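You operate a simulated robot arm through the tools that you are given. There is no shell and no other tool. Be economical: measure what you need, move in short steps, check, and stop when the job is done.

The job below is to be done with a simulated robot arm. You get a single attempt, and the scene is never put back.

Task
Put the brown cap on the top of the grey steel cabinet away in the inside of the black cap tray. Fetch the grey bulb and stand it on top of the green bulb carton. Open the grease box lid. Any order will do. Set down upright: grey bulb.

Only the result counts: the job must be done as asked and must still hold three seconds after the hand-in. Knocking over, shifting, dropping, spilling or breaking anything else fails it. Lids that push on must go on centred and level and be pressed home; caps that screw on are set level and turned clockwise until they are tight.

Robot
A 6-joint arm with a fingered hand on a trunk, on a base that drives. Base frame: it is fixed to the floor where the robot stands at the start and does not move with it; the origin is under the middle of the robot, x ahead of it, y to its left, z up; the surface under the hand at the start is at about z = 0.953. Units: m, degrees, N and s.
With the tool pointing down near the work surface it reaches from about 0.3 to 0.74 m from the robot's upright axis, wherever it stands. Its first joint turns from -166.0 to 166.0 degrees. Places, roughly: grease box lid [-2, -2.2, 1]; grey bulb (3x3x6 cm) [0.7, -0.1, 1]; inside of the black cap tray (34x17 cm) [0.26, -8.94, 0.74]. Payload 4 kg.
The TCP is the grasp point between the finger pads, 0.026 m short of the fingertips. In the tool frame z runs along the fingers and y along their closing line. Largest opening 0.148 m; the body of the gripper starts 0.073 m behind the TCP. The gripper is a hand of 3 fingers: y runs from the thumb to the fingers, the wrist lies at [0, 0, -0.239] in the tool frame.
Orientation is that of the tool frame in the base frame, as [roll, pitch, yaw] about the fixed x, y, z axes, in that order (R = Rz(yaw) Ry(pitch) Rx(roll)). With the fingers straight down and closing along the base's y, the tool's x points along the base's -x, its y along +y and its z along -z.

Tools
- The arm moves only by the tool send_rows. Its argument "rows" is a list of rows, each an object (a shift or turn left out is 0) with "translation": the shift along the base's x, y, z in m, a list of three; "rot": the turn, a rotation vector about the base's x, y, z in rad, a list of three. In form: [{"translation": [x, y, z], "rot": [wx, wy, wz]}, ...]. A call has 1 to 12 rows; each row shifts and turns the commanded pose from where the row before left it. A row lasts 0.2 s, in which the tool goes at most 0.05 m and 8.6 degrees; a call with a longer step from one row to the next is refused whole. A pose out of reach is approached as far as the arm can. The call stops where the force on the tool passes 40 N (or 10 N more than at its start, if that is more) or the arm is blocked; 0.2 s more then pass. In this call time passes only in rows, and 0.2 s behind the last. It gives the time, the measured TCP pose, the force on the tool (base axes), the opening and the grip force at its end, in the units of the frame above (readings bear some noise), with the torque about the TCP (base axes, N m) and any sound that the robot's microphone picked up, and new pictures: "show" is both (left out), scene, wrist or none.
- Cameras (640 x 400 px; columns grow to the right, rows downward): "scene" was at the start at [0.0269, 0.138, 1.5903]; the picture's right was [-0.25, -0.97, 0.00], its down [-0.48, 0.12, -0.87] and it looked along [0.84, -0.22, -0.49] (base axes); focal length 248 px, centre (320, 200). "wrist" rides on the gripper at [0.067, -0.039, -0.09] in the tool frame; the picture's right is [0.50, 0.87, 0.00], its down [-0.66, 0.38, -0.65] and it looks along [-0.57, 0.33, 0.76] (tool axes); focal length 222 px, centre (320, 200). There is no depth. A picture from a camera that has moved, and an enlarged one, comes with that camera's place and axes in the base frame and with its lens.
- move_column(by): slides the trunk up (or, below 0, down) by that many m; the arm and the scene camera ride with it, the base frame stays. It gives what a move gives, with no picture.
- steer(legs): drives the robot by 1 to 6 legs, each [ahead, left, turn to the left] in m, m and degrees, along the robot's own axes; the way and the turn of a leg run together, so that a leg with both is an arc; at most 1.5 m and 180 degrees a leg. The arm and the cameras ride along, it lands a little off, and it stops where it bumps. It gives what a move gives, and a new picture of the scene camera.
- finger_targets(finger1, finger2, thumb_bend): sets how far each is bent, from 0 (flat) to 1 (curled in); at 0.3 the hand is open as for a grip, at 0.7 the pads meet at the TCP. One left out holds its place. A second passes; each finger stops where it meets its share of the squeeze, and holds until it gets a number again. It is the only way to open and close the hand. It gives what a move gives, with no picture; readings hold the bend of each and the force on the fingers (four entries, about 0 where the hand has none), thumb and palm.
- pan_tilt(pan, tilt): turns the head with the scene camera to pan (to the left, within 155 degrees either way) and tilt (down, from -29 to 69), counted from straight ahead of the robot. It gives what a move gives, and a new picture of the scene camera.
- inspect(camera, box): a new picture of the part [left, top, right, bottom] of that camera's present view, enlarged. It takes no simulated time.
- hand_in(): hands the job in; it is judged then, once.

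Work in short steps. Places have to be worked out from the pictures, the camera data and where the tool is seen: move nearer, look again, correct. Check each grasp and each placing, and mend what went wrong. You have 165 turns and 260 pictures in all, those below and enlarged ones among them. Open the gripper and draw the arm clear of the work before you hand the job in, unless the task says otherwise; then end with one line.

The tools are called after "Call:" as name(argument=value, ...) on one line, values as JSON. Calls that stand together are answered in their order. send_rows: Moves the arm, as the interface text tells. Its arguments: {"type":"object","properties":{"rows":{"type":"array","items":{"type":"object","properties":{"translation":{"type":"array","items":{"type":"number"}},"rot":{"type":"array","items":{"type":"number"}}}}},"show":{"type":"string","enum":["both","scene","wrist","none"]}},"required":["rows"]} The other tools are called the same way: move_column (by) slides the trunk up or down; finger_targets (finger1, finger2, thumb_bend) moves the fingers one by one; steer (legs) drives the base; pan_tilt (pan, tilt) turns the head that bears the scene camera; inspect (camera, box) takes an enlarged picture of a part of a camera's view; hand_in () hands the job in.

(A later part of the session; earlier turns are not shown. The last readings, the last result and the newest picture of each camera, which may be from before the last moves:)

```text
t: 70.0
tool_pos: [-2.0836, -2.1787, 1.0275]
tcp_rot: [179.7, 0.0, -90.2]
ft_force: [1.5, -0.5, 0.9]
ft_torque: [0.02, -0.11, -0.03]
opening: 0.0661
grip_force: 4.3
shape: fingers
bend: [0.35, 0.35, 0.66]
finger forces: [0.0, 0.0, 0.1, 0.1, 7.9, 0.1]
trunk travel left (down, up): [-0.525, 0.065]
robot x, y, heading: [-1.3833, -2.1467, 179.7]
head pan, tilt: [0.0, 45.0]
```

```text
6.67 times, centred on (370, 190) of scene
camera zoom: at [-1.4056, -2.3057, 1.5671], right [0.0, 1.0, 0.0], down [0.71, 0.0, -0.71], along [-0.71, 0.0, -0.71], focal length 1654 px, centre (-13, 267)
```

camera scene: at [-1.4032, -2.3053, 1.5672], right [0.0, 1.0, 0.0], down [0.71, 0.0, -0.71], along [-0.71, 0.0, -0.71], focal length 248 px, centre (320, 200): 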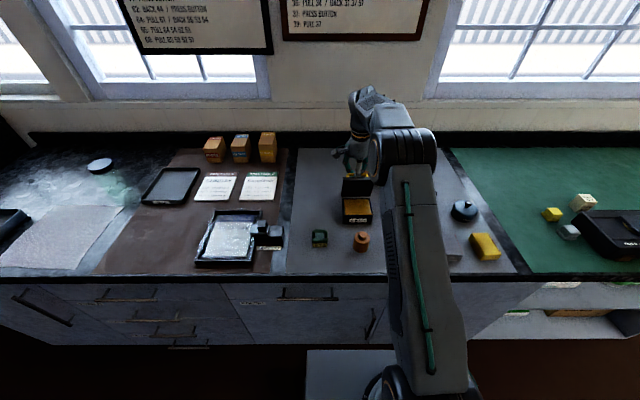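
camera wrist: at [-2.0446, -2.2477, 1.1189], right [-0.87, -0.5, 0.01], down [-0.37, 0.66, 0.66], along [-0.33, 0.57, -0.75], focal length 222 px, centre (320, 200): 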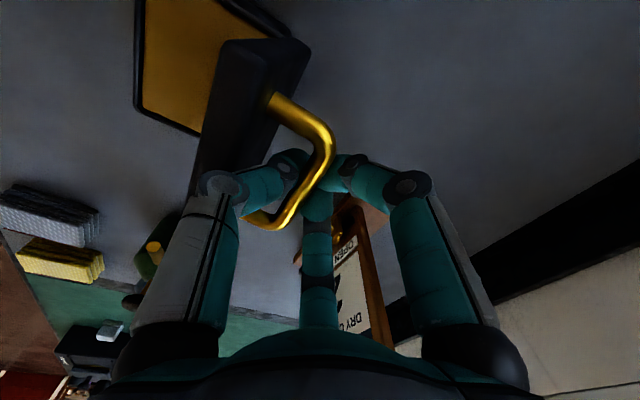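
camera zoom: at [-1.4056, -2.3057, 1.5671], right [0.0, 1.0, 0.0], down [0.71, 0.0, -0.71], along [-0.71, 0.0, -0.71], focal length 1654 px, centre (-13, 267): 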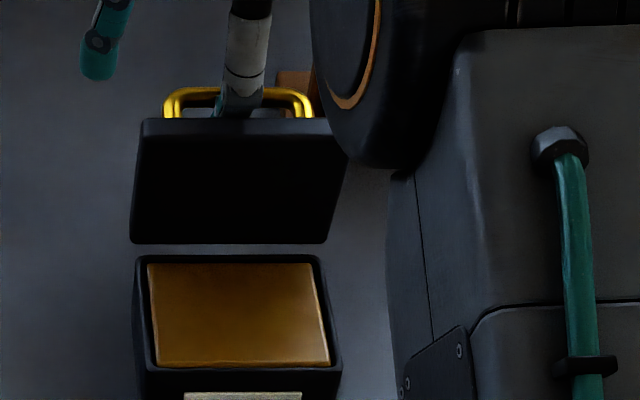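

The thumb is inside the loop. I raise slightly to unjam, then push the bar further back with the thumb only.

Call:
send_rows(rows=[{"translation": [0.002, 0, 0.004]}, {"translation": [0, 0, 0.004]}, {"translation": [-0.006, 0, -0.001]}, {"translation": [-0.006, 0, -0.002]}, {"translation": [-0.006, 0, -0.002]}])

Call:
inspect(camera="scene", box=[330, 160, 410, 220])

Call:
inspect(camera="wrist", box=[120, 0, 440, 200])

```text
t: 71.2
tool_pos: [-2.1, -2.1775, 1.0332]
tcp_rot: [179.6, 0.1, -90.2]
ft_force: [3.1, -0.4, 7.7]
ft_torque: [0.0, -0.77, -0.01]
opening: 0.0713
grip_force: 13.1
shape: fingers
bend: [0.35, 0.35, 0.63]
finger forces: [0.0, 0.0, 0.1, 0.0, 26.4, 0.0]
trunk travel left (down, up): [-0.525, 0.065]
robot x, y, heading: [-1.3839, -2.1417, 179.9]
head pan, tilt: [0.0, 45.0]
camera scene: at [-1.4046, -2.3055, 1.5674], right [0.0, 1.0, 0.0], down [0.71, 0.0, -0.71], along [-0.71, 0.0, -0.71], focal length 248 px, centre (320, 200)
camera wrist: at [-2.0581, -2.2474, 1.1235], right [-0.87, -0.5, 0.01], down [-0.37, 0.66, 0.66], along [-0.33, 0.57, -0.75], focal length 222 px, centre (320, 200)
```

scene: 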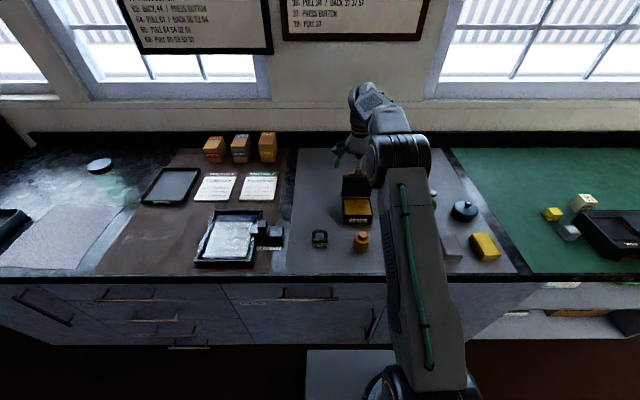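
wrist: 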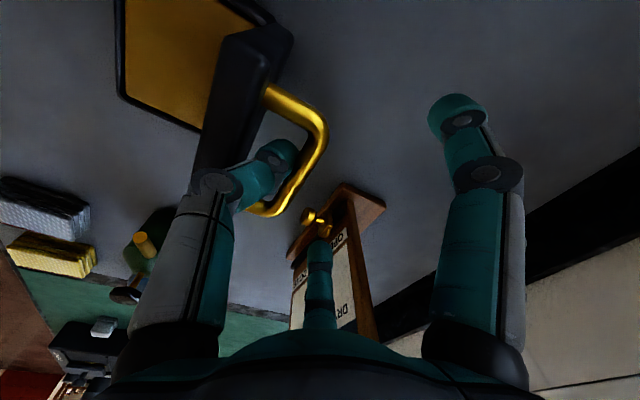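

```text
6.67 times, centred on (370, 190) of scene
camera zoom: at [-1.4046, -2.3055, 1.5674], right [0.0, 1.0, 0.0], down [0.71, 0.0, -0.71], along [-0.71, 0.0, -0.71], focal length 1654 px, centre (-13, 267)
```

zoom: 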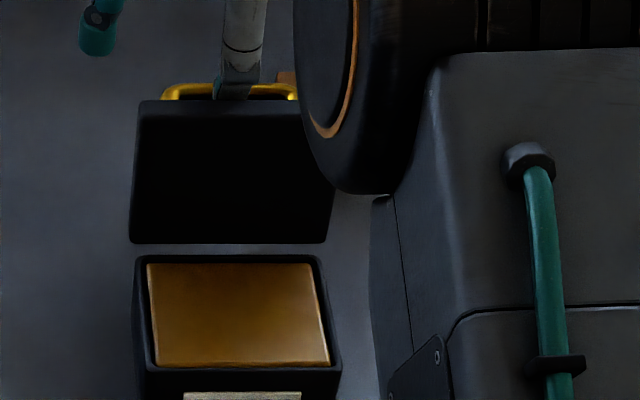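

```text
2.00 times, centred on (280, 100) of wrist
camera zoom: at [-2.0581, -2.2474, 1.1235], right [-0.87, -0.5, 0.01], down [-0.37, 0.66, 0.66], along [-0.33, 0.57, -0.75], focal length 444 px, centre (400, 400)
```

zoom: 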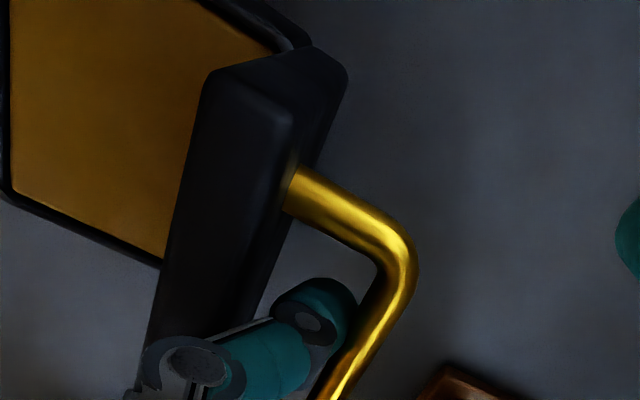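

Lid is about 90°. Curl the two free fingers in so they stay clear of the fault-card knob, then push a bit further.

Call:
finger_targets(finger1=0.52, finger2=0.52)

Call:
send_rows(rows=[{"translation": [-0.005, 0, 0.001]}, {"translation": [-0.005, 0, -0.001]}, {"translation": [-0.005, 0, -0.001]}])

Call:
inspect(camera="scene", box=[330, 160, 410, 220])

Call:
inspect(camera="wrist", box=[120, 50, 440, 250])

```text
t: 72.2
tool_pos: [-2.0988, -2.1787, 1.032]
tcp_rot: [179.6, 0.0, -90.2]
ft_force: [1.9, 0.5, 12.9]
ft_torque: [-0.02, -1.0, -0.02]
opening: 0.0408
grip_force: 14.9
shape: fingers
bend: [0.52, 0.52, 0.63]
finger forces: [0.0, 0.0, 0.0, 0.0, 29.2, 0.0]
trunk travel left (down, up): [-0.525, 0.065]
robot x, y, heading: [-1.3863, -2.1428, 179.9]
head pan, tilt: [0.0, 45.0]
```

```text
t: 73.0
tool_pos: [-2.1145, -2.1793, 1.0292]
tcp_rot: [179.8, 0.1, -90.1]
ft_force: [9.0, 3.9, -4.6]
ft_torque: [0.08, -0.34, 0.16]
opening: 0.0473
grip_force: 15.4
shape: fingers
bend: [0.52, 0.52, 0.59]
finger forces: [0.0, 0.0, 0.1, 0.1, 31.3, 0.0]
trunk travel left (down, up): [-0.525, 0.065]
robot x, y, heading: [-1.3862, -2.1473, 179.8]
head pan, tilt: [0.0, 45.0]
camera scene: at [-1.4051, -2.3051, 1.567], right [0.0, 1.0, 0.0], down [0.71, 0.0, -0.71], along [-0.71, 0.0, -0.71], focal length 248 px, centre (320, 200)
camera wrist: at [-2.0735, -2.2477, 1.1209], right [-0.87, -0.5, 0.0], down [-0.37, 0.66, 0.66], along [-0.33, 0.57, -0.76], focal length 222 px, centre (320, 200)
```

scene: 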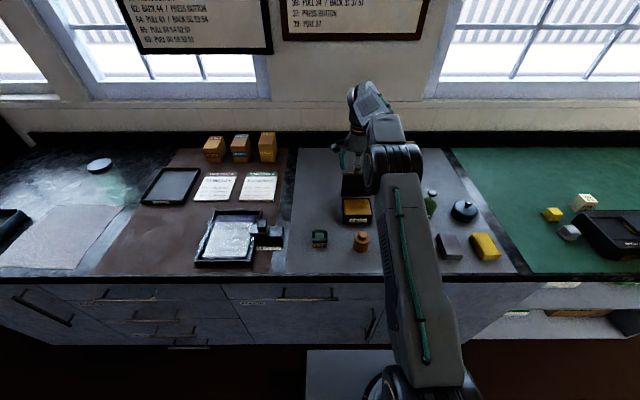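
wrist: 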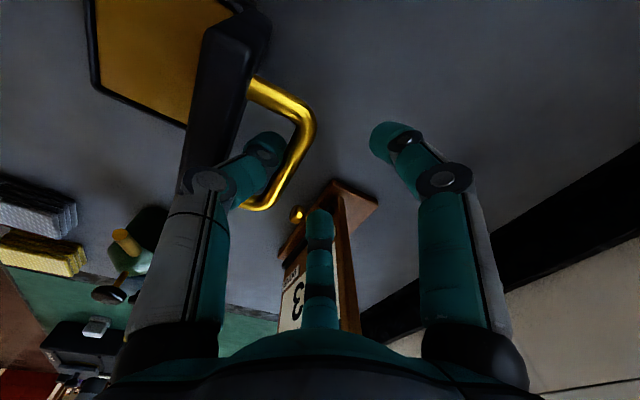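

```text
6.67 times, centred on (370, 190) of scene
camera zoom: at [-1.4051, -2.3051, 1.567], right [0.0, 1.0, 0.0], down [0.71, 0.0, -0.71], along [-0.71, 0.0, -0.71], focal length 1654 px, centre (-13, 267)
```

zoom: 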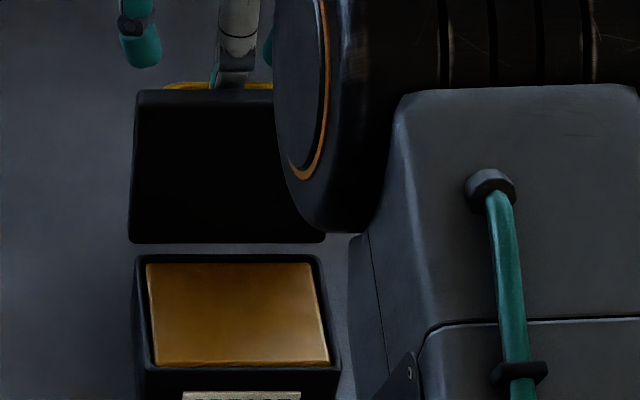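

```text
2.00 times, centred on (280, 150) of wrist
camera zoom: at [-2.0735, -2.2477, 1.1209], right [-0.87, -0.5, 0.0], down [-0.37, 0.66, 0.66], along [-0.33, 0.57, -0.76], focal length 444 px, centre (400, 300)
```

zoom: 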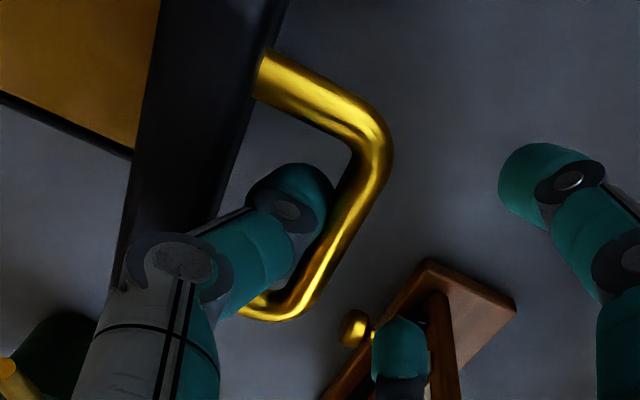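

The lid is about 15° past vertical. Relax the thumb to release pressure and check that the lid stays.

Call:
finger_targets(thumb_bend=0.56)

Call:
inspect(camera="wrist", box=[120, 50, 440, 250])

Call:
inspect(camera="scene", box=[330, 160, 410, 220])

```text
t: 74.0
tool_pos: [-2.1146, -2.1779, 1.031]
tcp_rot: [179.8, 0.0, -90.2]
ft_force: [1.0, 1.9, 0.2]
ft_torque: [0.05, -0.12, 0.03]
opening: 0.0513
grip_force: 1.3
shape: fingers
bend: [0.52, 0.52, 0.55]
finger forces: [0.0, 0.0, 0.0, 0.0, 3.9, 0.1]
trunk travel left (down, up): [-0.525, 0.065]
robot x, y, heading: [-1.3867, -2.1424, 179.9]
head pan, tilt: [0.0, 45.0]
```

```text
2.00 times, centred on (280, 150) of wrist
camera zoom: at [-2.0741, -2.2482, 1.1221], right [-0.87, -0.5, 0.01], down [-0.37, 0.66, 0.66], along [-0.33, 0.57, -0.75], focal length 444 px, centre (400, 300)
```

zoom: 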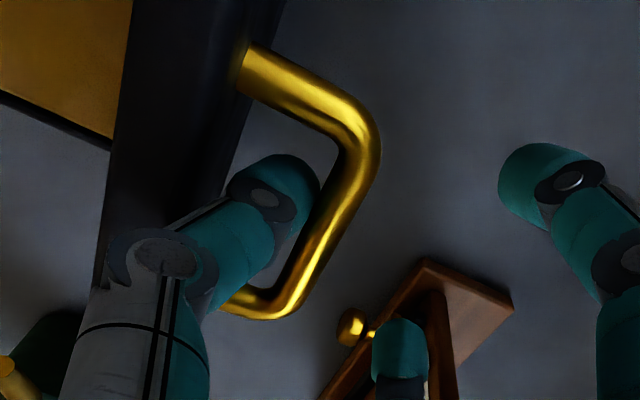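

```text
6.67 times, centred on (370, 190) of scene
camera zoom: at [-1.4057, -2.3053, 1.5672], right [0.0, 1.0, 0.0], down [0.71, 0.0, -0.71], along [-0.71, 0.0, -0.71], focal length 1654 px, centre (-13, 267)
```

zoom: 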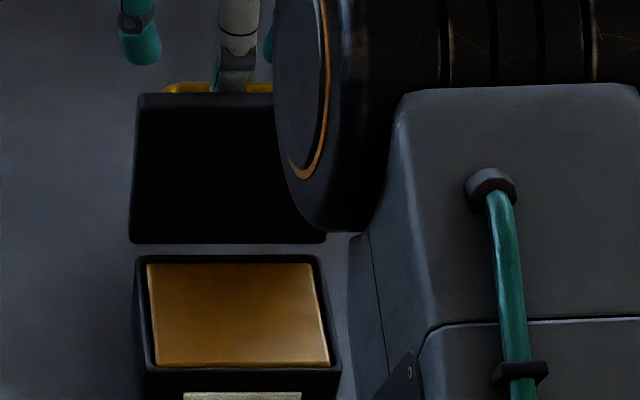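

Mostly relaxed. Raise the hand slowly so the thumb leaves the loop.

Call:
send_rows(rows=[{"translation": [0, 0, 0.005]}, {"translation": [0, 0, 0.005]}, {"translation": [0, 0, 0.005]}], show="wrist")

Call:
inspect(camera="scene", box=[330, 160, 410, 220])

```text
t: 74.8
tool_pos: [-2.1152, -2.178, 1.0463]
tcp_rot: [179.6, 0.1, -90.1]
ft_force: [0.7, 0.4, -0.1]
ft_torque: [-0.02, 0.0, -0.01]
opening: 0.0495
grip_force: 0.2
shape: fingers
bend: [0.52, 0.52, 0.56]
finger forces: [0.0, 0.0, 0.0, 0.1, 0.1, 0.1]
trunk travel left (down, up): [-0.525, 0.065]
robot x, y, heading: [-1.3851, -2.1448, 180.1]
head pan, tilt: [0.0, 45.0]
camera wrist: at [-2.0742, -2.2481, 1.1366], right [-0.87, -0.5, 0.01], down [-0.37, 0.66, 0.66], along [-0.33, 0.57, -0.75], focal length 222 px, centre (320, 200)
```

wrist: 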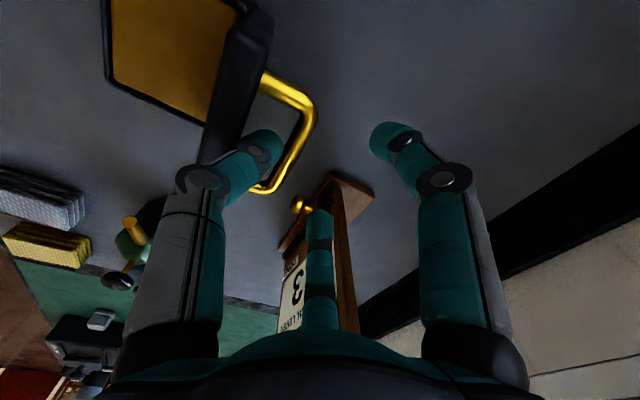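

```text
6.67 times, centred on (370, 190) of scene
camera zoom: at [-1.4058, -2.3056, 1.5672], right [0.0, 1.0, 0.0], down [0.71, 0.0, -0.71], along [-0.71, 0.0, -0.71], focal length 1654 px, centre (-13, 267)
```

zoom: 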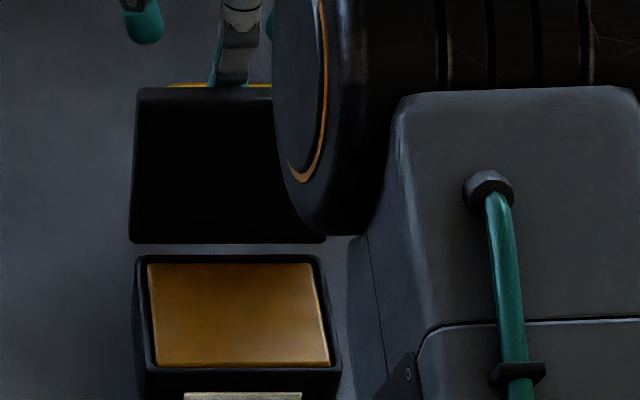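

Zero force and the lid stays back at its limit. Raise clear and retract.

Call:
send_rows(rows=[{"translation": [0, 0, 0.015]}, {"translation": [0, 0, 0.02]}, {"translation": [0, 0, 0.03]}, {"translation": [0, 0, 0.03]}, {"translation": [0.02, 0, 0.04]}, {"translation": [0.045, 0, 0.02]}, {"translation": [0.05, 0, 0]}, {"translation": [0.05, 0, 0]}, {"translation": [0.05, 0, 0]}, {"translation": [0.05, 0, 0]}, {"translation": [0.05, 0, 0]}])

Call:
inspect(camera="scene", box=[300, 120, 440, 260])

```text
t: 77.2
tool_pos: [-1.7829, -2.1948, 1.1858]
tcp_rot: [179.5, 0.0, -90.1]
ft_force: [0.6, 0.0, 0.5]
ft_torque: [-0.01, -0.01, 0.01]
opening: 0.0497
grip_force: 0.0
shape: fingers
bend: [0.52, 0.52, 0.56]
finger forces: [0.0, 0.0, 0.0, 0.1, 0.1, 0.1]
out of reach, approached as far as the arm can: row 3, 4
trunk travel left (down, up): [-0.525, 0.065]
robot x, y, heading: [-1.3851, -2.14, 179.9]
head pan, tilt: [0.0, 45.0]
camera scene: at [-1.4051, -2.3055, 1.5672], right [0.0, 1.0, 0.0], down [0.71, 0.0, -0.71], along [-0.71, 0.0, -0.71], focal length 248 px, centre (320, 200)
camera wrist: at [-1.7409, -2.2631, 1.278], right [-0.87, -0.5, 0.01], down [-0.37, 0.66, 0.66], along [-0.33, 0.57, -0.75], focal length 222 px, centre (320, 200)
```

scene: 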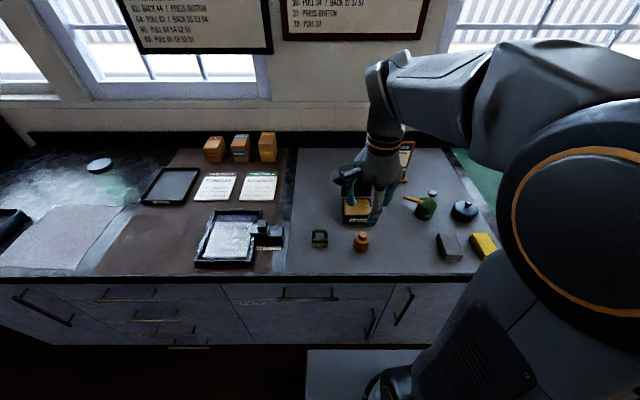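
wrist: 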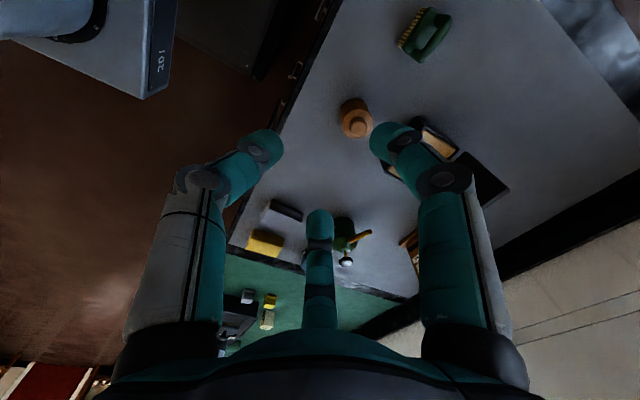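

```text
2.86 times, centred on (370, 190) of scene
camera zoom: at [-1.4051, -2.3055, 1.5672], right [0.0, 1.0, 0.0], down [0.71, 0.0, -0.71], along [-0.71, 0.0, -0.71], focal length 709 px, centre (177, 229)
```

zoom: 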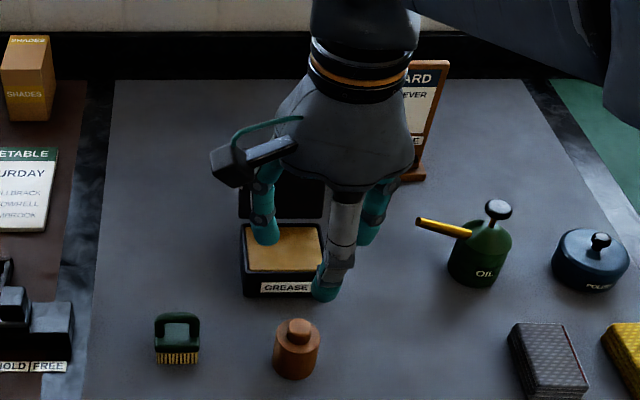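

The grease box lid is open. Now back off, turn to face the far end (-y) and look for the tray and steel cabinet.

Call:
send_rows(rows=[{"translation": [0.03, 0, 0.03]}, {"translation": [0.02, 0, 0.03]}, {"translation": [0.0, 0, 0.03]}], show="none")

Call:
steer(legs=[[-0.48, 0, 0], [0, 0, 90]])

Call:
pan_tilt(pan=0, tilt=15)

```text
t: 78.0
tool_pos: [-1.7316, -2.1956, 1.2799]
tcp_rot: [179.8, -0.1, -90.2]
ft_force: [0.8, 0.1, 0.1]
ft_torque: [0.0, 0.0, -0.06]
opening: 0.0493
grip_force: 0.0
shape: fingers
bend: [0.52, 0.52, 0.56]
finger forces: [0.0, 0.1, 0.0, 0.0, 0.0, 0.0]
trunk travel left (down, up): [-0.525, 0.065]
robot x, y, heading: [-1.3818, -2.1456, 179.9]
head pan, tilt: [0.0, 45.0]
```

```text
t: 84.7
tool_pos: [-0.8473, -2.4926, 1.2785]
tcp_rot: [179.7, 0.0, -1.0]
ft_force: [-0.6, -0.2, -0.9]
ft_torque: [0.01, 0.0, 0.01]
opening: 0.0496
grip_force: 0.0
shape: fingers
bend: [0.52, 0.52, 0.56]
finger forces: [0.0, 0.0, 0.0, 0.0, 0.1, 0.0]
trunk travel left (down, up): [-0.525, 0.065]
robot x, y, heading: [-0.897, -2.144, -90.8]
head pan, tilt: [0.0, 45.0]
camera scene: at [-0.734, -2.1681, 1.5672], right [-1.0, 0.02, 0.0], down [0.01, 0.71, -0.71], along [-0.01, -0.71, -0.71], focal length 248 px, centre (320, 200)
```

scene: 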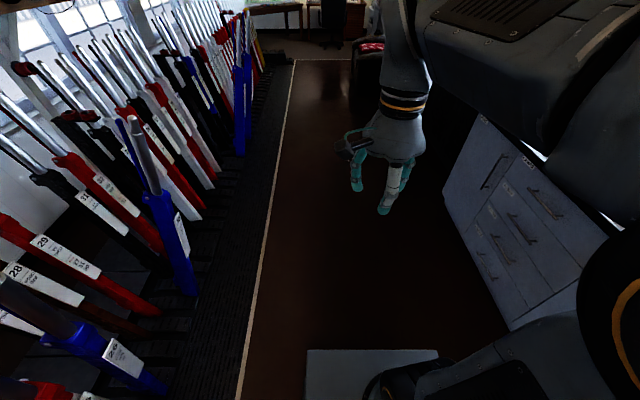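

```text
t: 85.6
tool_pos: [-0.8492, -2.4929, 1.2789]
tcp_rot: [179.8, 0.0, -1.0]
ft_force: [0.1, 0.3, 0.5]
ft_torque: [-0.01, -0.01, 0.0]
opening: 0.0492
grip_force: 0.0
shape: fingers
bend: [0.52, 0.52, 0.56]
finger forces: [0.1, 0.0, 0.0, 0.0, 0.0, 0.0]
trunk travel left (down, up): [-0.525, 0.065]
robot x, y, heading: [-0.8943, -2.1432, -91.0]
head pan, tilt: [0.0, 15.0]
camera scene: at [-0.7342, -2.1802, 1.6139], right [-1.0, 0.02, 0.0], down [0.0, 0.26, -0.97], along [-0.02, -0.97, -0.26], focal length 248 px, centre (320, 200)
```

scene: 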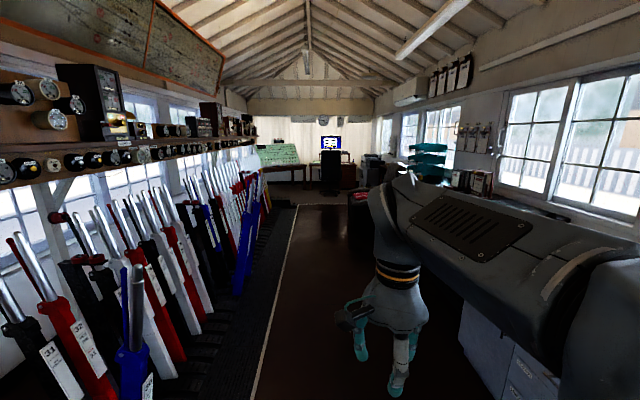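

Call:
inspect(camera="scene", box=[220, 100, 420, 225])

```text
3.20 times, centred on (320, 162) of scene
camera zoom: at [-0.7342, -2.1802, 1.6139], right [-1.0, 0.02, 0.0], down [0.0, 0.26, -0.97], along [-0.02, -0.97, -0.26], focal length 794 px, centre (320, 320)
```

zoom: 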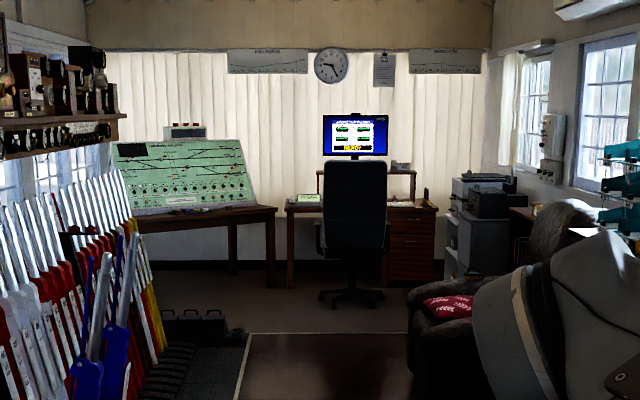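

The tray table is at far left, a grey steel cabinet likely at far right. Drive down the aisle to about y=-5.3.

Call:
steer(legs=[[1.5, 0.1, 1], [1.5, 0.05, 0]])

Call:
inspect(camera="scene", box=[160, 100, 500, 310])

```text
refused: leg 1 is longer than a leg can be; nothing moved
```

```text
1.88 times, centred on (330, 205) of scene
camera zoom: at [-0.7342, -2.1802, 1.6139], right [-1.0, 0.02, 0.0], down [0.0, 0.26, -0.97], along [-0.02, -0.97, -0.26], focal length 467 px, centre (301, 191)
```

zoom: 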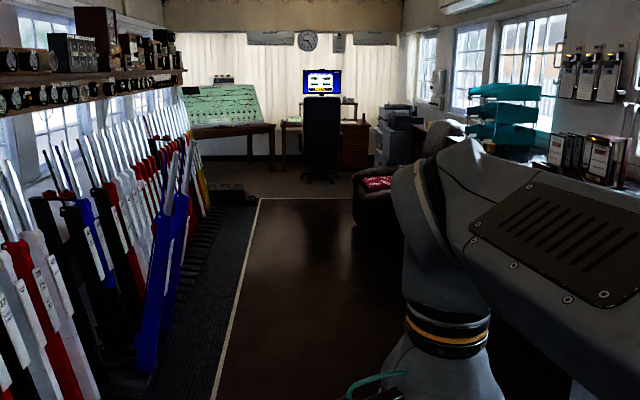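

Leg too long; use slightly shorter legs.

Call:
steer(legs=[[1.45, 0.1, 1], [1.45, 0.05, 0]])

Call:
inspect(camera="scene", box=[160, 100, 500, 310])

```text
t: 99.8
tool_pos: [-0.649, -5.4363, 1.2793]
tcp_rot: [179.7, 0.0, 0.2]
ft_force: [-0.3, -0.1, -0.3]
ft_torque: [-0.02, 0.0, -0.04]
opening: 0.0495
grip_force: 0.0
shape: fingers
bend: [0.52, 0.52, 0.56]
finger forces: [0.0, 0.0, 0.0, 0.0, 0.0, 0.0]
trunk travel left (down, up): [-0.525, 0.065]
robot x, y, heading: [-0.704, -5.0921, -89.8]
head pan, tilt: [0.0, 15.0]
camera scene: at [-0.5436, -5.1218, 1.614], right [-1.0, -0.01, 0.0], down [0.0, 0.26, -0.97], along [0.01, -0.97, -0.26], focal length 248 px, centre (320, 200)
```

scene: 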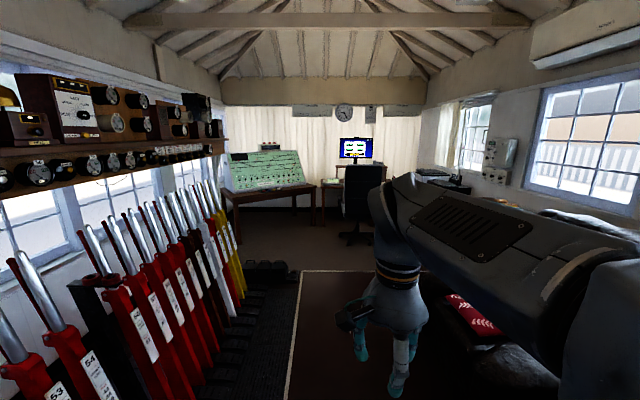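

```text
1.88 times, centred on (330, 205) of scene
camera zoom: at [-0.5436, -5.1218, 1.614], right [-1.0, -0.01, 0.0], down [0.0, 0.26, -0.97], along [0.01, -0.97, -0.26], focal length 467 px, centre (301, 191)
```

zoom: 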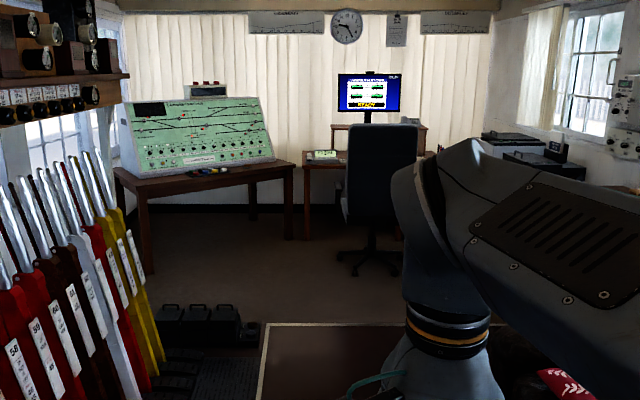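

Drive another 1.3 m and look to the right where the cabinet is.

Call:
steer(legs=[[1.4, 0.0, 0]])

Call:
pan_tilt(pan=-65, tilt=20)

```text
t: 106.8
tool_pos: [-0.6391, -6.8422, 1.2786]
tcp_rot: [179.7, -0.1, 0.4]
ft_force: [-0.4, 0.7, 0.9]
ft_torque: [0.01, 0.04, -0.02]
opening: 0.0494
grip_force: 0.0
shape: fingers
bend: [0.52, 0.52, 0.56]
finger forces: [0.0, 0.0, 0.0, 0.0, 0.1, 0.0]
trunk travel left (down, up): [-0.525, 0.065]
robot x, y, heading: [-0.6941, -6.4952, -89.4]
head pan, tilt: [0.0, 15.0]
camera scene: at [-0.5337, -6.5285, 1.614], right [-1.0, -0.01, 0.0], down [0.0, 0.26, -0.97], along [0.01, -0.97, -0.26], focal length 248 px, centre (320, 200)
```

scene: 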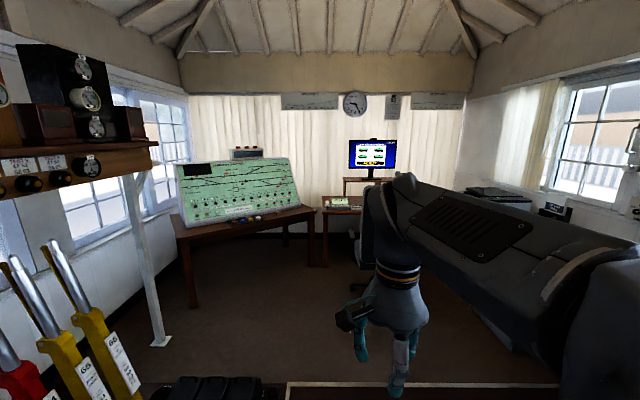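

```text
t: 108.2
tool_pos: [-0.6394, -6.8426, 1.2798]
tcp_rot: [179.6, 0.0, 0.4]
ft_force: [0.9, 0.2, 0.9]
ft_torque: [-0.01, -0.01, 0.0]
opening: 0.0496
grip_force: 0.0
shape: fingers
bend: [0.52, 0.52, 0.56]
finger forces: [0.0, 0.1, 0.0, 0.0, 0.1, 0.0]
trunk travel left (down, up): [-0.525, 0.065]
robot x, y, heading: [-0.6966, -6.4957, -89.4]
head pan, tilt: [-65.0, 20.0]
camera scene: at [-0.6185, -6.4751, 1.6058], right [-0.43, 0.9, 0.0], down [0.31, 0.15, -0.94], along [-0.85, -0.41, -0.34], focal length 248 px, centre (320, 200)
```

scene: 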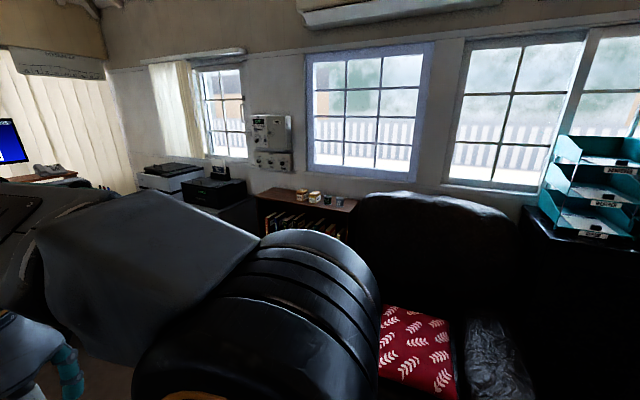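

Call:
steer(legs=[[0.7, 0.0, 0]])

Call:
pan_tilt(pan=-75, tilt=30)

Call:
inspect(camera="scene", box=[100, 80, 400, 270])

```text
t: 112.0
tool_pos: [-0.6401, -7.5353, 1.279]
tcp_rot: [179.6, 0.0, -0.2]
ft_force: [0.7, -0.8, 0.2]
ft_torque: [-0.02, 0.0, 0.01]
opening: 0.0493
grip_force: 0.1
shape: fingers
bend: [0.52, 0.52, 0.56]
finger forces: [0.1, 0.0, 0.1, 0.0, 0.0, 0.0]
trunk travel left (down, up): [-0.525, 0.065]
robot x, y, heading: [-0.6902, -7.1906, -90.3]
head pan, tilt: [-65.0, 20.0]
camera scene: at [-0.6154, -7.167, 1.6058], right [-0.42, 0.91, 0.0], down [0.31, 0.14, -0.94], along [-0.85, -0.4, -0.34], focal length 248 px, centre (320, 200)
```

scene: 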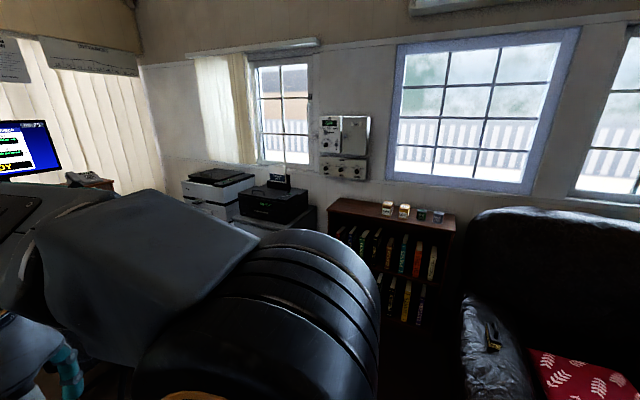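

```text
t: 112.7
tool_pos: [-0.6391, -7.5342, 1.2789]
tcp_rot: [179.6, 0.0, 0.0]
ft_force: [-0.1, 0.5, -0.3]
ft_torque: [0.02, -0.01, -0.01]
opening: 0.0495
grip_force: 0.1
shape: fingers
bend: [0.52, 0.52, 0.56]
finger forces: [0.0, 0.1, 0.0, 0.0, 0.1, 0.0]
trunk travel left (down, up): [-0.525, 0.065]
robot x, y, heading: [-0.6915, -7.1842, -90.0]
head pan, tilt: [-75.0, 30.0]
camera scene: at [-0.6184, -7.1509, 1.5898], right [-0.26, 0.97, 0.0], down [0.48, 0.13, -0.87], along [-0.84, -0.22, -0.5], focal length 248 px, centre (320, 200)
```

scene: 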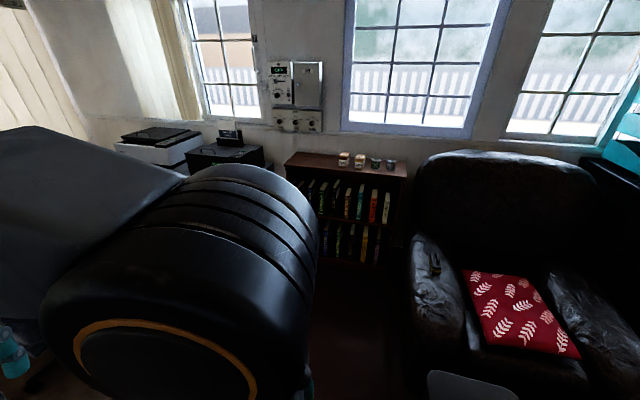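

```text
2.11 times, centred on (250, 175) of scene
camera zoom: at [-0.6184, -7.1509, 1.5898], right [-0.26, 0.97, 0.0], down [0.48, 0.13, -0.87], along [-0.84, -0.22, -0.5], focal length 522 px, centre (467, 253)
```

zoom: 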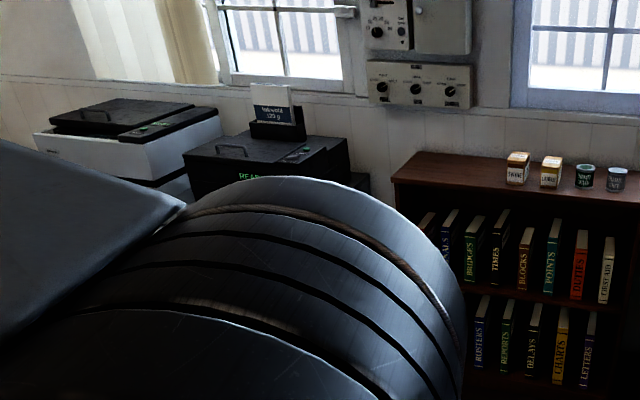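

The arm blocks the view of the right-hand corner. Turn the robot to face it.

Call:
steer(legs=[[0, 0, -45]])

Call:
pan_tilt(pan=5, tilt=28)

Call:
inspect(camera="scene", box=[200, 50, 460, 215])

```text
t: 115.2
tool_pos: [-0.8989, -7.4716, 1.2789]
tcp_rot: [179.7, 0.0, -44.6]
ft_force: [-0.1, 1.1, 0.4]
ft_torque: [0.0, 0.02, -0.01]
opening: 0.0493
grip_force: 0.0
shape: fingers
bend: [0.52, 0.52, 0.56]
finger forces: [0.0, 0.1, 0.0, 0.1, 0.0, 0.1]
trunk travel left (down, up): [-0.525, 0.065]
robot x, y, heading: [-0.6916, -7.1835, -134.4]
head pan, tilt: [-75.0, 30.0]
camera scene: at [-0.6139, -7.2132, 1.5898], right [0.49, 0.87, 0.0], down [0.44, -0.25, -0.87], along [-0.75, 0.43, -0.5], focal length 248 px, centre (320, 200)
```

scene: 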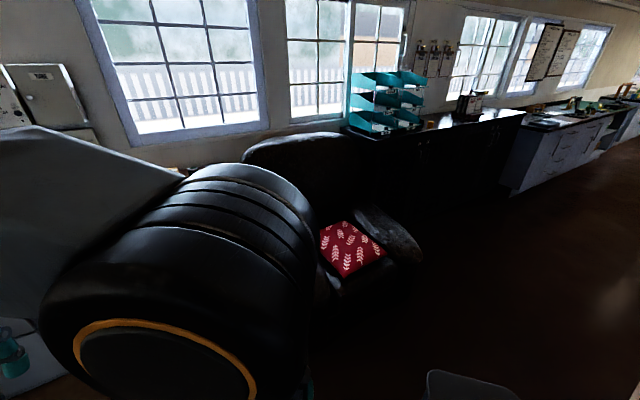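

```text
t: 116.7
tool_pos: [-0.8984, -7.4722, 1.2783]
tcp_rot: [179.7, 0.0, -44.5]
ft_force: [0.4, 0.3, 0.3]
ft_torque: [0.0, 0.02, 0.01]
opening: 0.0496
grip_force: 0.0
shape: fingers
bend: [0.52, 0.52, 0.56]
finger forces: [0.1, 0.1, 0.0, 0.0, 0.0, 0.1]
trunk travel left (down, up): [-0.525, 0.065]
robot x, y, heading: [-0.69, -7.187, -134.5]
head pan, tilt: [5.0, 28.0]
camera scene: at [-0.5932, -7.3281, 1.5929], right [-0.77, 0.64, 0.0], down [0.3, 0.36, -0.88], along [-0.56, -0.68, -0.47], focal length 248 px, centre (320, 200)
```

scene: 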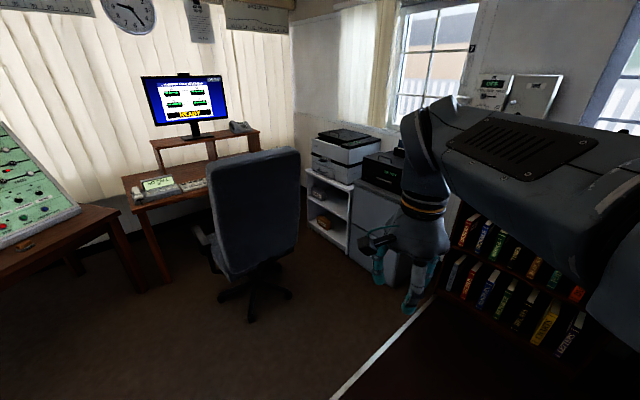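

```text
2.42 times, centred on (330, 132) of scene
camera zoom: at [-0.5932, -7.3281, 1.5929], right [-0.77, 0.64, 0.0], down [0.3, 0.36, -0.88], along [-0.56, -0.68, -0.47], focal length 602 px, centre (296, 364)
```

zoom: 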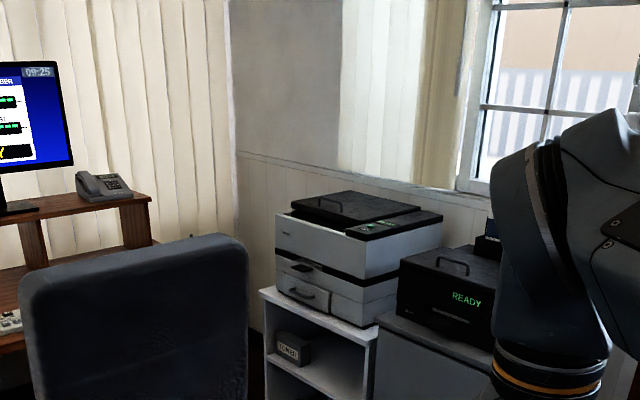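

A grey filing cabinet with a black printer stands beside a printer shelf; part of its top is hidden by the arm. Turn further right so it appears left of the arm.

Call:
steer(legs=[[0, 0, -45]])

Call:
pan_tilt(pan=35, tilt=25)

Call:
inspect(camera="scene", box=[240, 90, 500, 255])

```text
t: 119.2
tool_pos: [-1.0397, -7.2402, 1.2788]
tcp_rot: [179.8, 0.0, -89.9]
ft_force: [-0.5, 0.6, -0.7]
ft_torque: [-0.03, 0.01, 0.0]
opening: 0.0492
grip_force: 0.1
shape: fingers
bend: [0.52, 0.52, 0.56]
finger forces: [0.1, 0.1, 0.1, 0.0, 0.1, 0.0]
trunk travel left (down, up): [-0.525, 0.065]
robot x, y, heading: [-0.6887, -7.1848, -179.5]
head pan, tilt: [5.0, 28.0]
camera scene: at [-0.7225, -7.3568, 1.5929], right [-0.09, 1.0, 0.0], down [0.47, 0.04, -0.88], along [-0.88, -0.08, -0.47], focal length 248 px, centre (320, 200)
```

scene: 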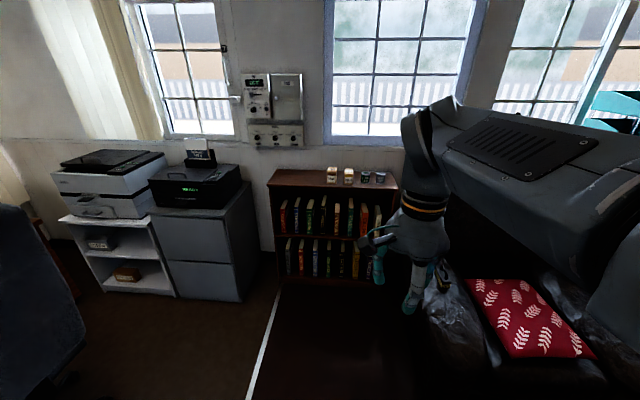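

```text
t: 120.1
tool_pos: [-1.0397, -7.2405, 1.2785]
tcp_rot: [179.8, 0.0, -89.9]
ft_force: [0.1, -0.2, 0.0]
ft_torque: [0.02, -0.01, 0.0]
opening: 0.0496
grip_force: 0.1
shape: fingers
bend: [0.52, 0.52, 0.56]
finger forces: [0.1, 0.0, 0.0, 0.0, 0.0, 0.1]
trunk travel left (down, up): [-0.525, 0.065]
robot x, y, heading: [-0.6914, -7.1876, -179.7]
head pan, tilt: [35.0, 25.0]
camera scene: at [-0.707, -7.4016, 1.5977], right [-0.58, 0.82, 0.0], down [0.35, 0.24, -0.91], along [-0.74, -0.52, -0.42], focal length 248 px, centre (320, 200)
```

scene: 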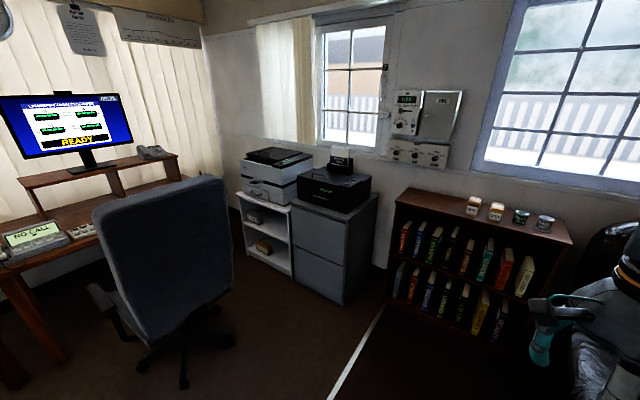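

```text
2.42 times, centred on (370, 172) of scene
camera zoom: at [-0.707, -7.4016, 1.5977], right [-0.58, 0.82, 0.0], down [0.35, 0.24, -0.91], along [-0.74, -0.52, -0.42], focal length 602 px, centre (199, 267)
```

zoom: 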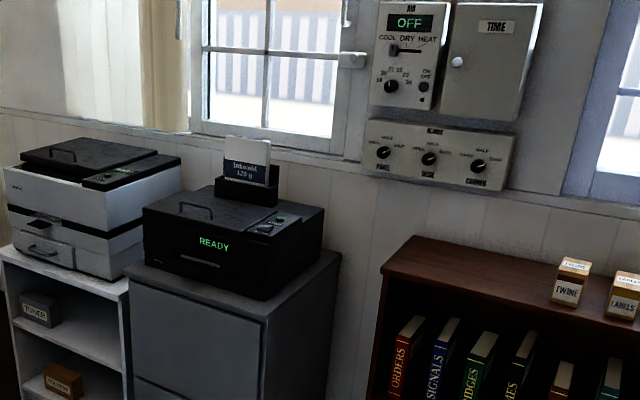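

No brown cap here. Look across toward the tray table on the other side.

Call:
pan_tilt(pan=125, tilt=25)

Call:
inspect(camera="scene", box=[100, 100, 500, 350])

Call:
pan_tilt(pan=-110, tilt=12)

Call:
inspect(camera="scene", box=[160, 100, 480, 300])

```text
t: 121.8
tool_pos: [-1.0402, -7.24, 1.2777]
tcp_rot: [179.7, 0.0, -89.9]
ft_force: [-0.2, -0.4, -0.6]
ft_torque: [-0.02, 0.01, 0.0]
opening: 0.0493
grip_force: 0.1
shape: fingers
bend: [0.52, 0.52, 0.56]
finger forces: [0.1, 0.0, 0.1, 0.1, 0.0, 0.0]
trunk travel left (down, up): [-0.525, 0.065]
robot x, y, heading: [-0.6879, -7.187, -179.6]
head pan, tilt: [125.0, 25.0]
camera scene: at [-0.5786, -7.4239, 1.5977], right [-0.82, -0.58, 0.0], down [-0.24, 0.35, -0.91], along [0.52, -0.74, -0.42], focal length 248 px, centre (320, 200)
```

scene: 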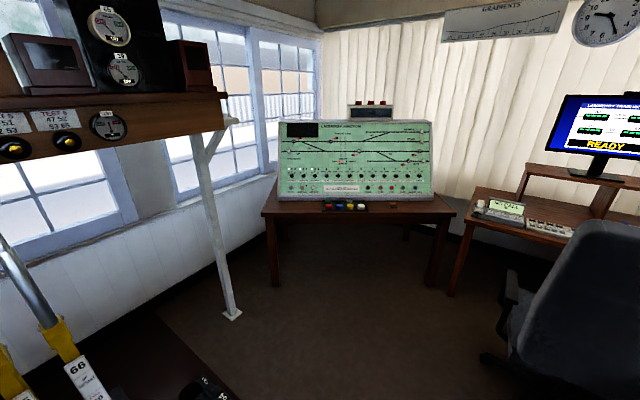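

```text
1.60 times, centred on (300, 225) of scene
camera zoom: at [-0.5786, -7.4239, 1.5977], right [-0.82, -0.58, 0.0], down [-0.24, 0.35, -0.91], along [0.52, -0.74, -0.42], focal length 397 px, centre (352, 160)
```

zoom: 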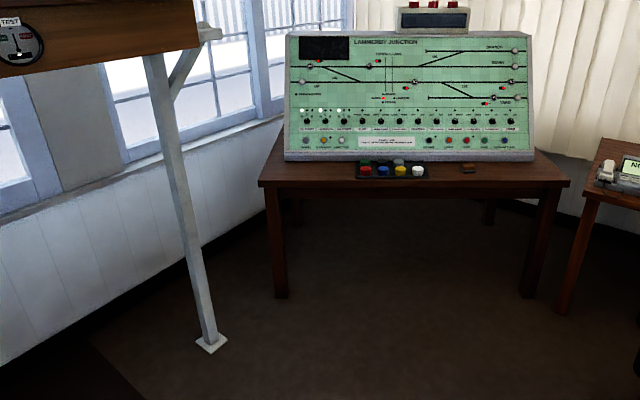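

```text
t: 125.1
tool_pos: [-1.0405, -7.2395, 1.2786]
tcp_rot: [179.7, 0.0, -89.9]
ft_force: [0.6, -1.1, 0.5]
ft_torque: [-0.05, -0.01, -0.04]
opening: 0.0493
grip_force: 0.1
shape: fingers
bend: [0.52, 0.52, 0.56]
finger forces: [0.0, 0.0, 0.1, 0.0, 0.1, 0.1]
trunk travel left (down, up): [-0.525, 0.065]
robot x, y, heading: [-0.6895, -7.1849, -179.8]
head pan, tilt: [-110.0, 12.0]
camera scene: at [-0.6002, -7.2608, 1.6189], right [0.94, -0.34, 0.0], down [-0.07, -0.2, -0.98], along [0.33, 0.92, -0.21], focal length 248 px, centre (320, 200)
```

scene: 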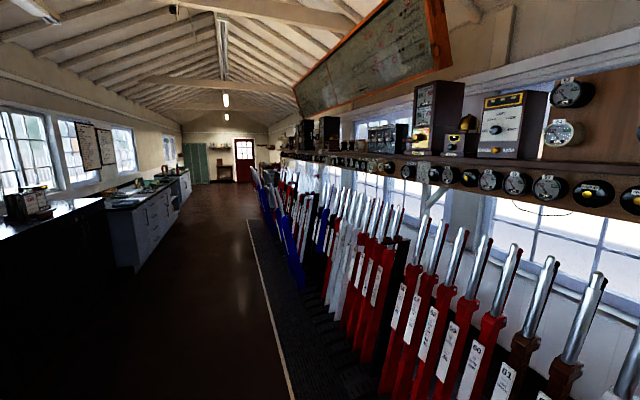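

```text
2.00 times, centred on (320, 200) of scene
camera zoom: at [-0.6002, -7.2608, 1.6189], right [0.94, -0.34, 0.0], down [-0.07, -0.2, -0.98], along [0.33, 0.92, -0.21], focal length 496 px, centre (320, 200)
```

zoom: 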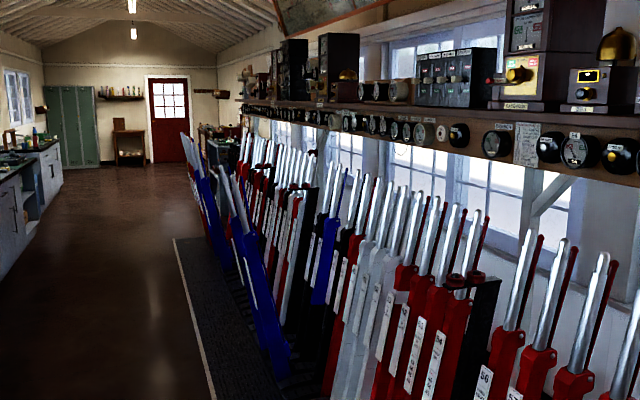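

Zoom in on the tray and the small brown object beside it.

Call:
pan_tilt(pan=125, tilt=25)

Call:
inspect(camera="scene", box=[310, 185, 420, 225])

```text
t: 128.4
tool_pos: [-1.0397, -7.2403, 1.2788]
tcp_rot: [179.8, 0.0, -89.8]
ft_force: [0.0, 0.1, 0.0]
ft_torque: [0.01, -0.01, -0.01]
opening: 0.0493
grip_force: 0.0
shape: fingers
bend: [0.52, 0.52, 0.56]
finger forces: [0.0, 0.0, 0.1, 0.0, 0.0, 0.1]
trunk travel left (down, up): [-0.525, 0.065]
robot x, y, heading: [-0.6901, -7.1896, -180.0]
head pan, tilt: [125.0, 25.0]
camera scene: at [-0.5786, -7.4238, 1.5977], right [-0.82, -0.58, 0.0], down [-0.24, 0.35, -0.91], along [0.52, -0.74, -0.42], focal length 248 px, centre (320, 200)
```

scene: 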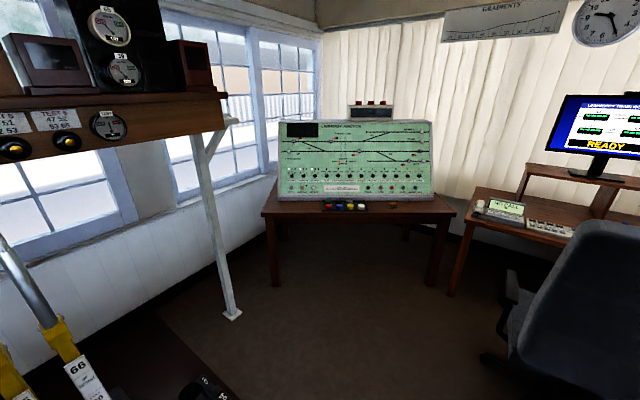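

```text
5.82 times, centred on (365, 205) of scene
camera zoom: at [-0.5786, -7.4238, 1.5977], right [-0.82, -0.58, 0.0], down [-0.24, 0.35, -0.91], along [0.52, -0.74, -0.42], focal length 1444 px, centre (58, 171)
```

zoom: 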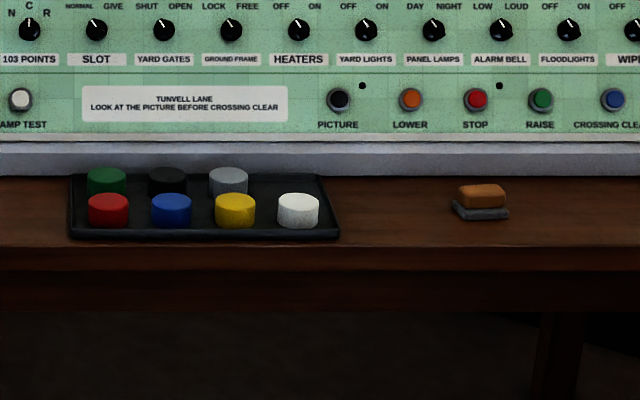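

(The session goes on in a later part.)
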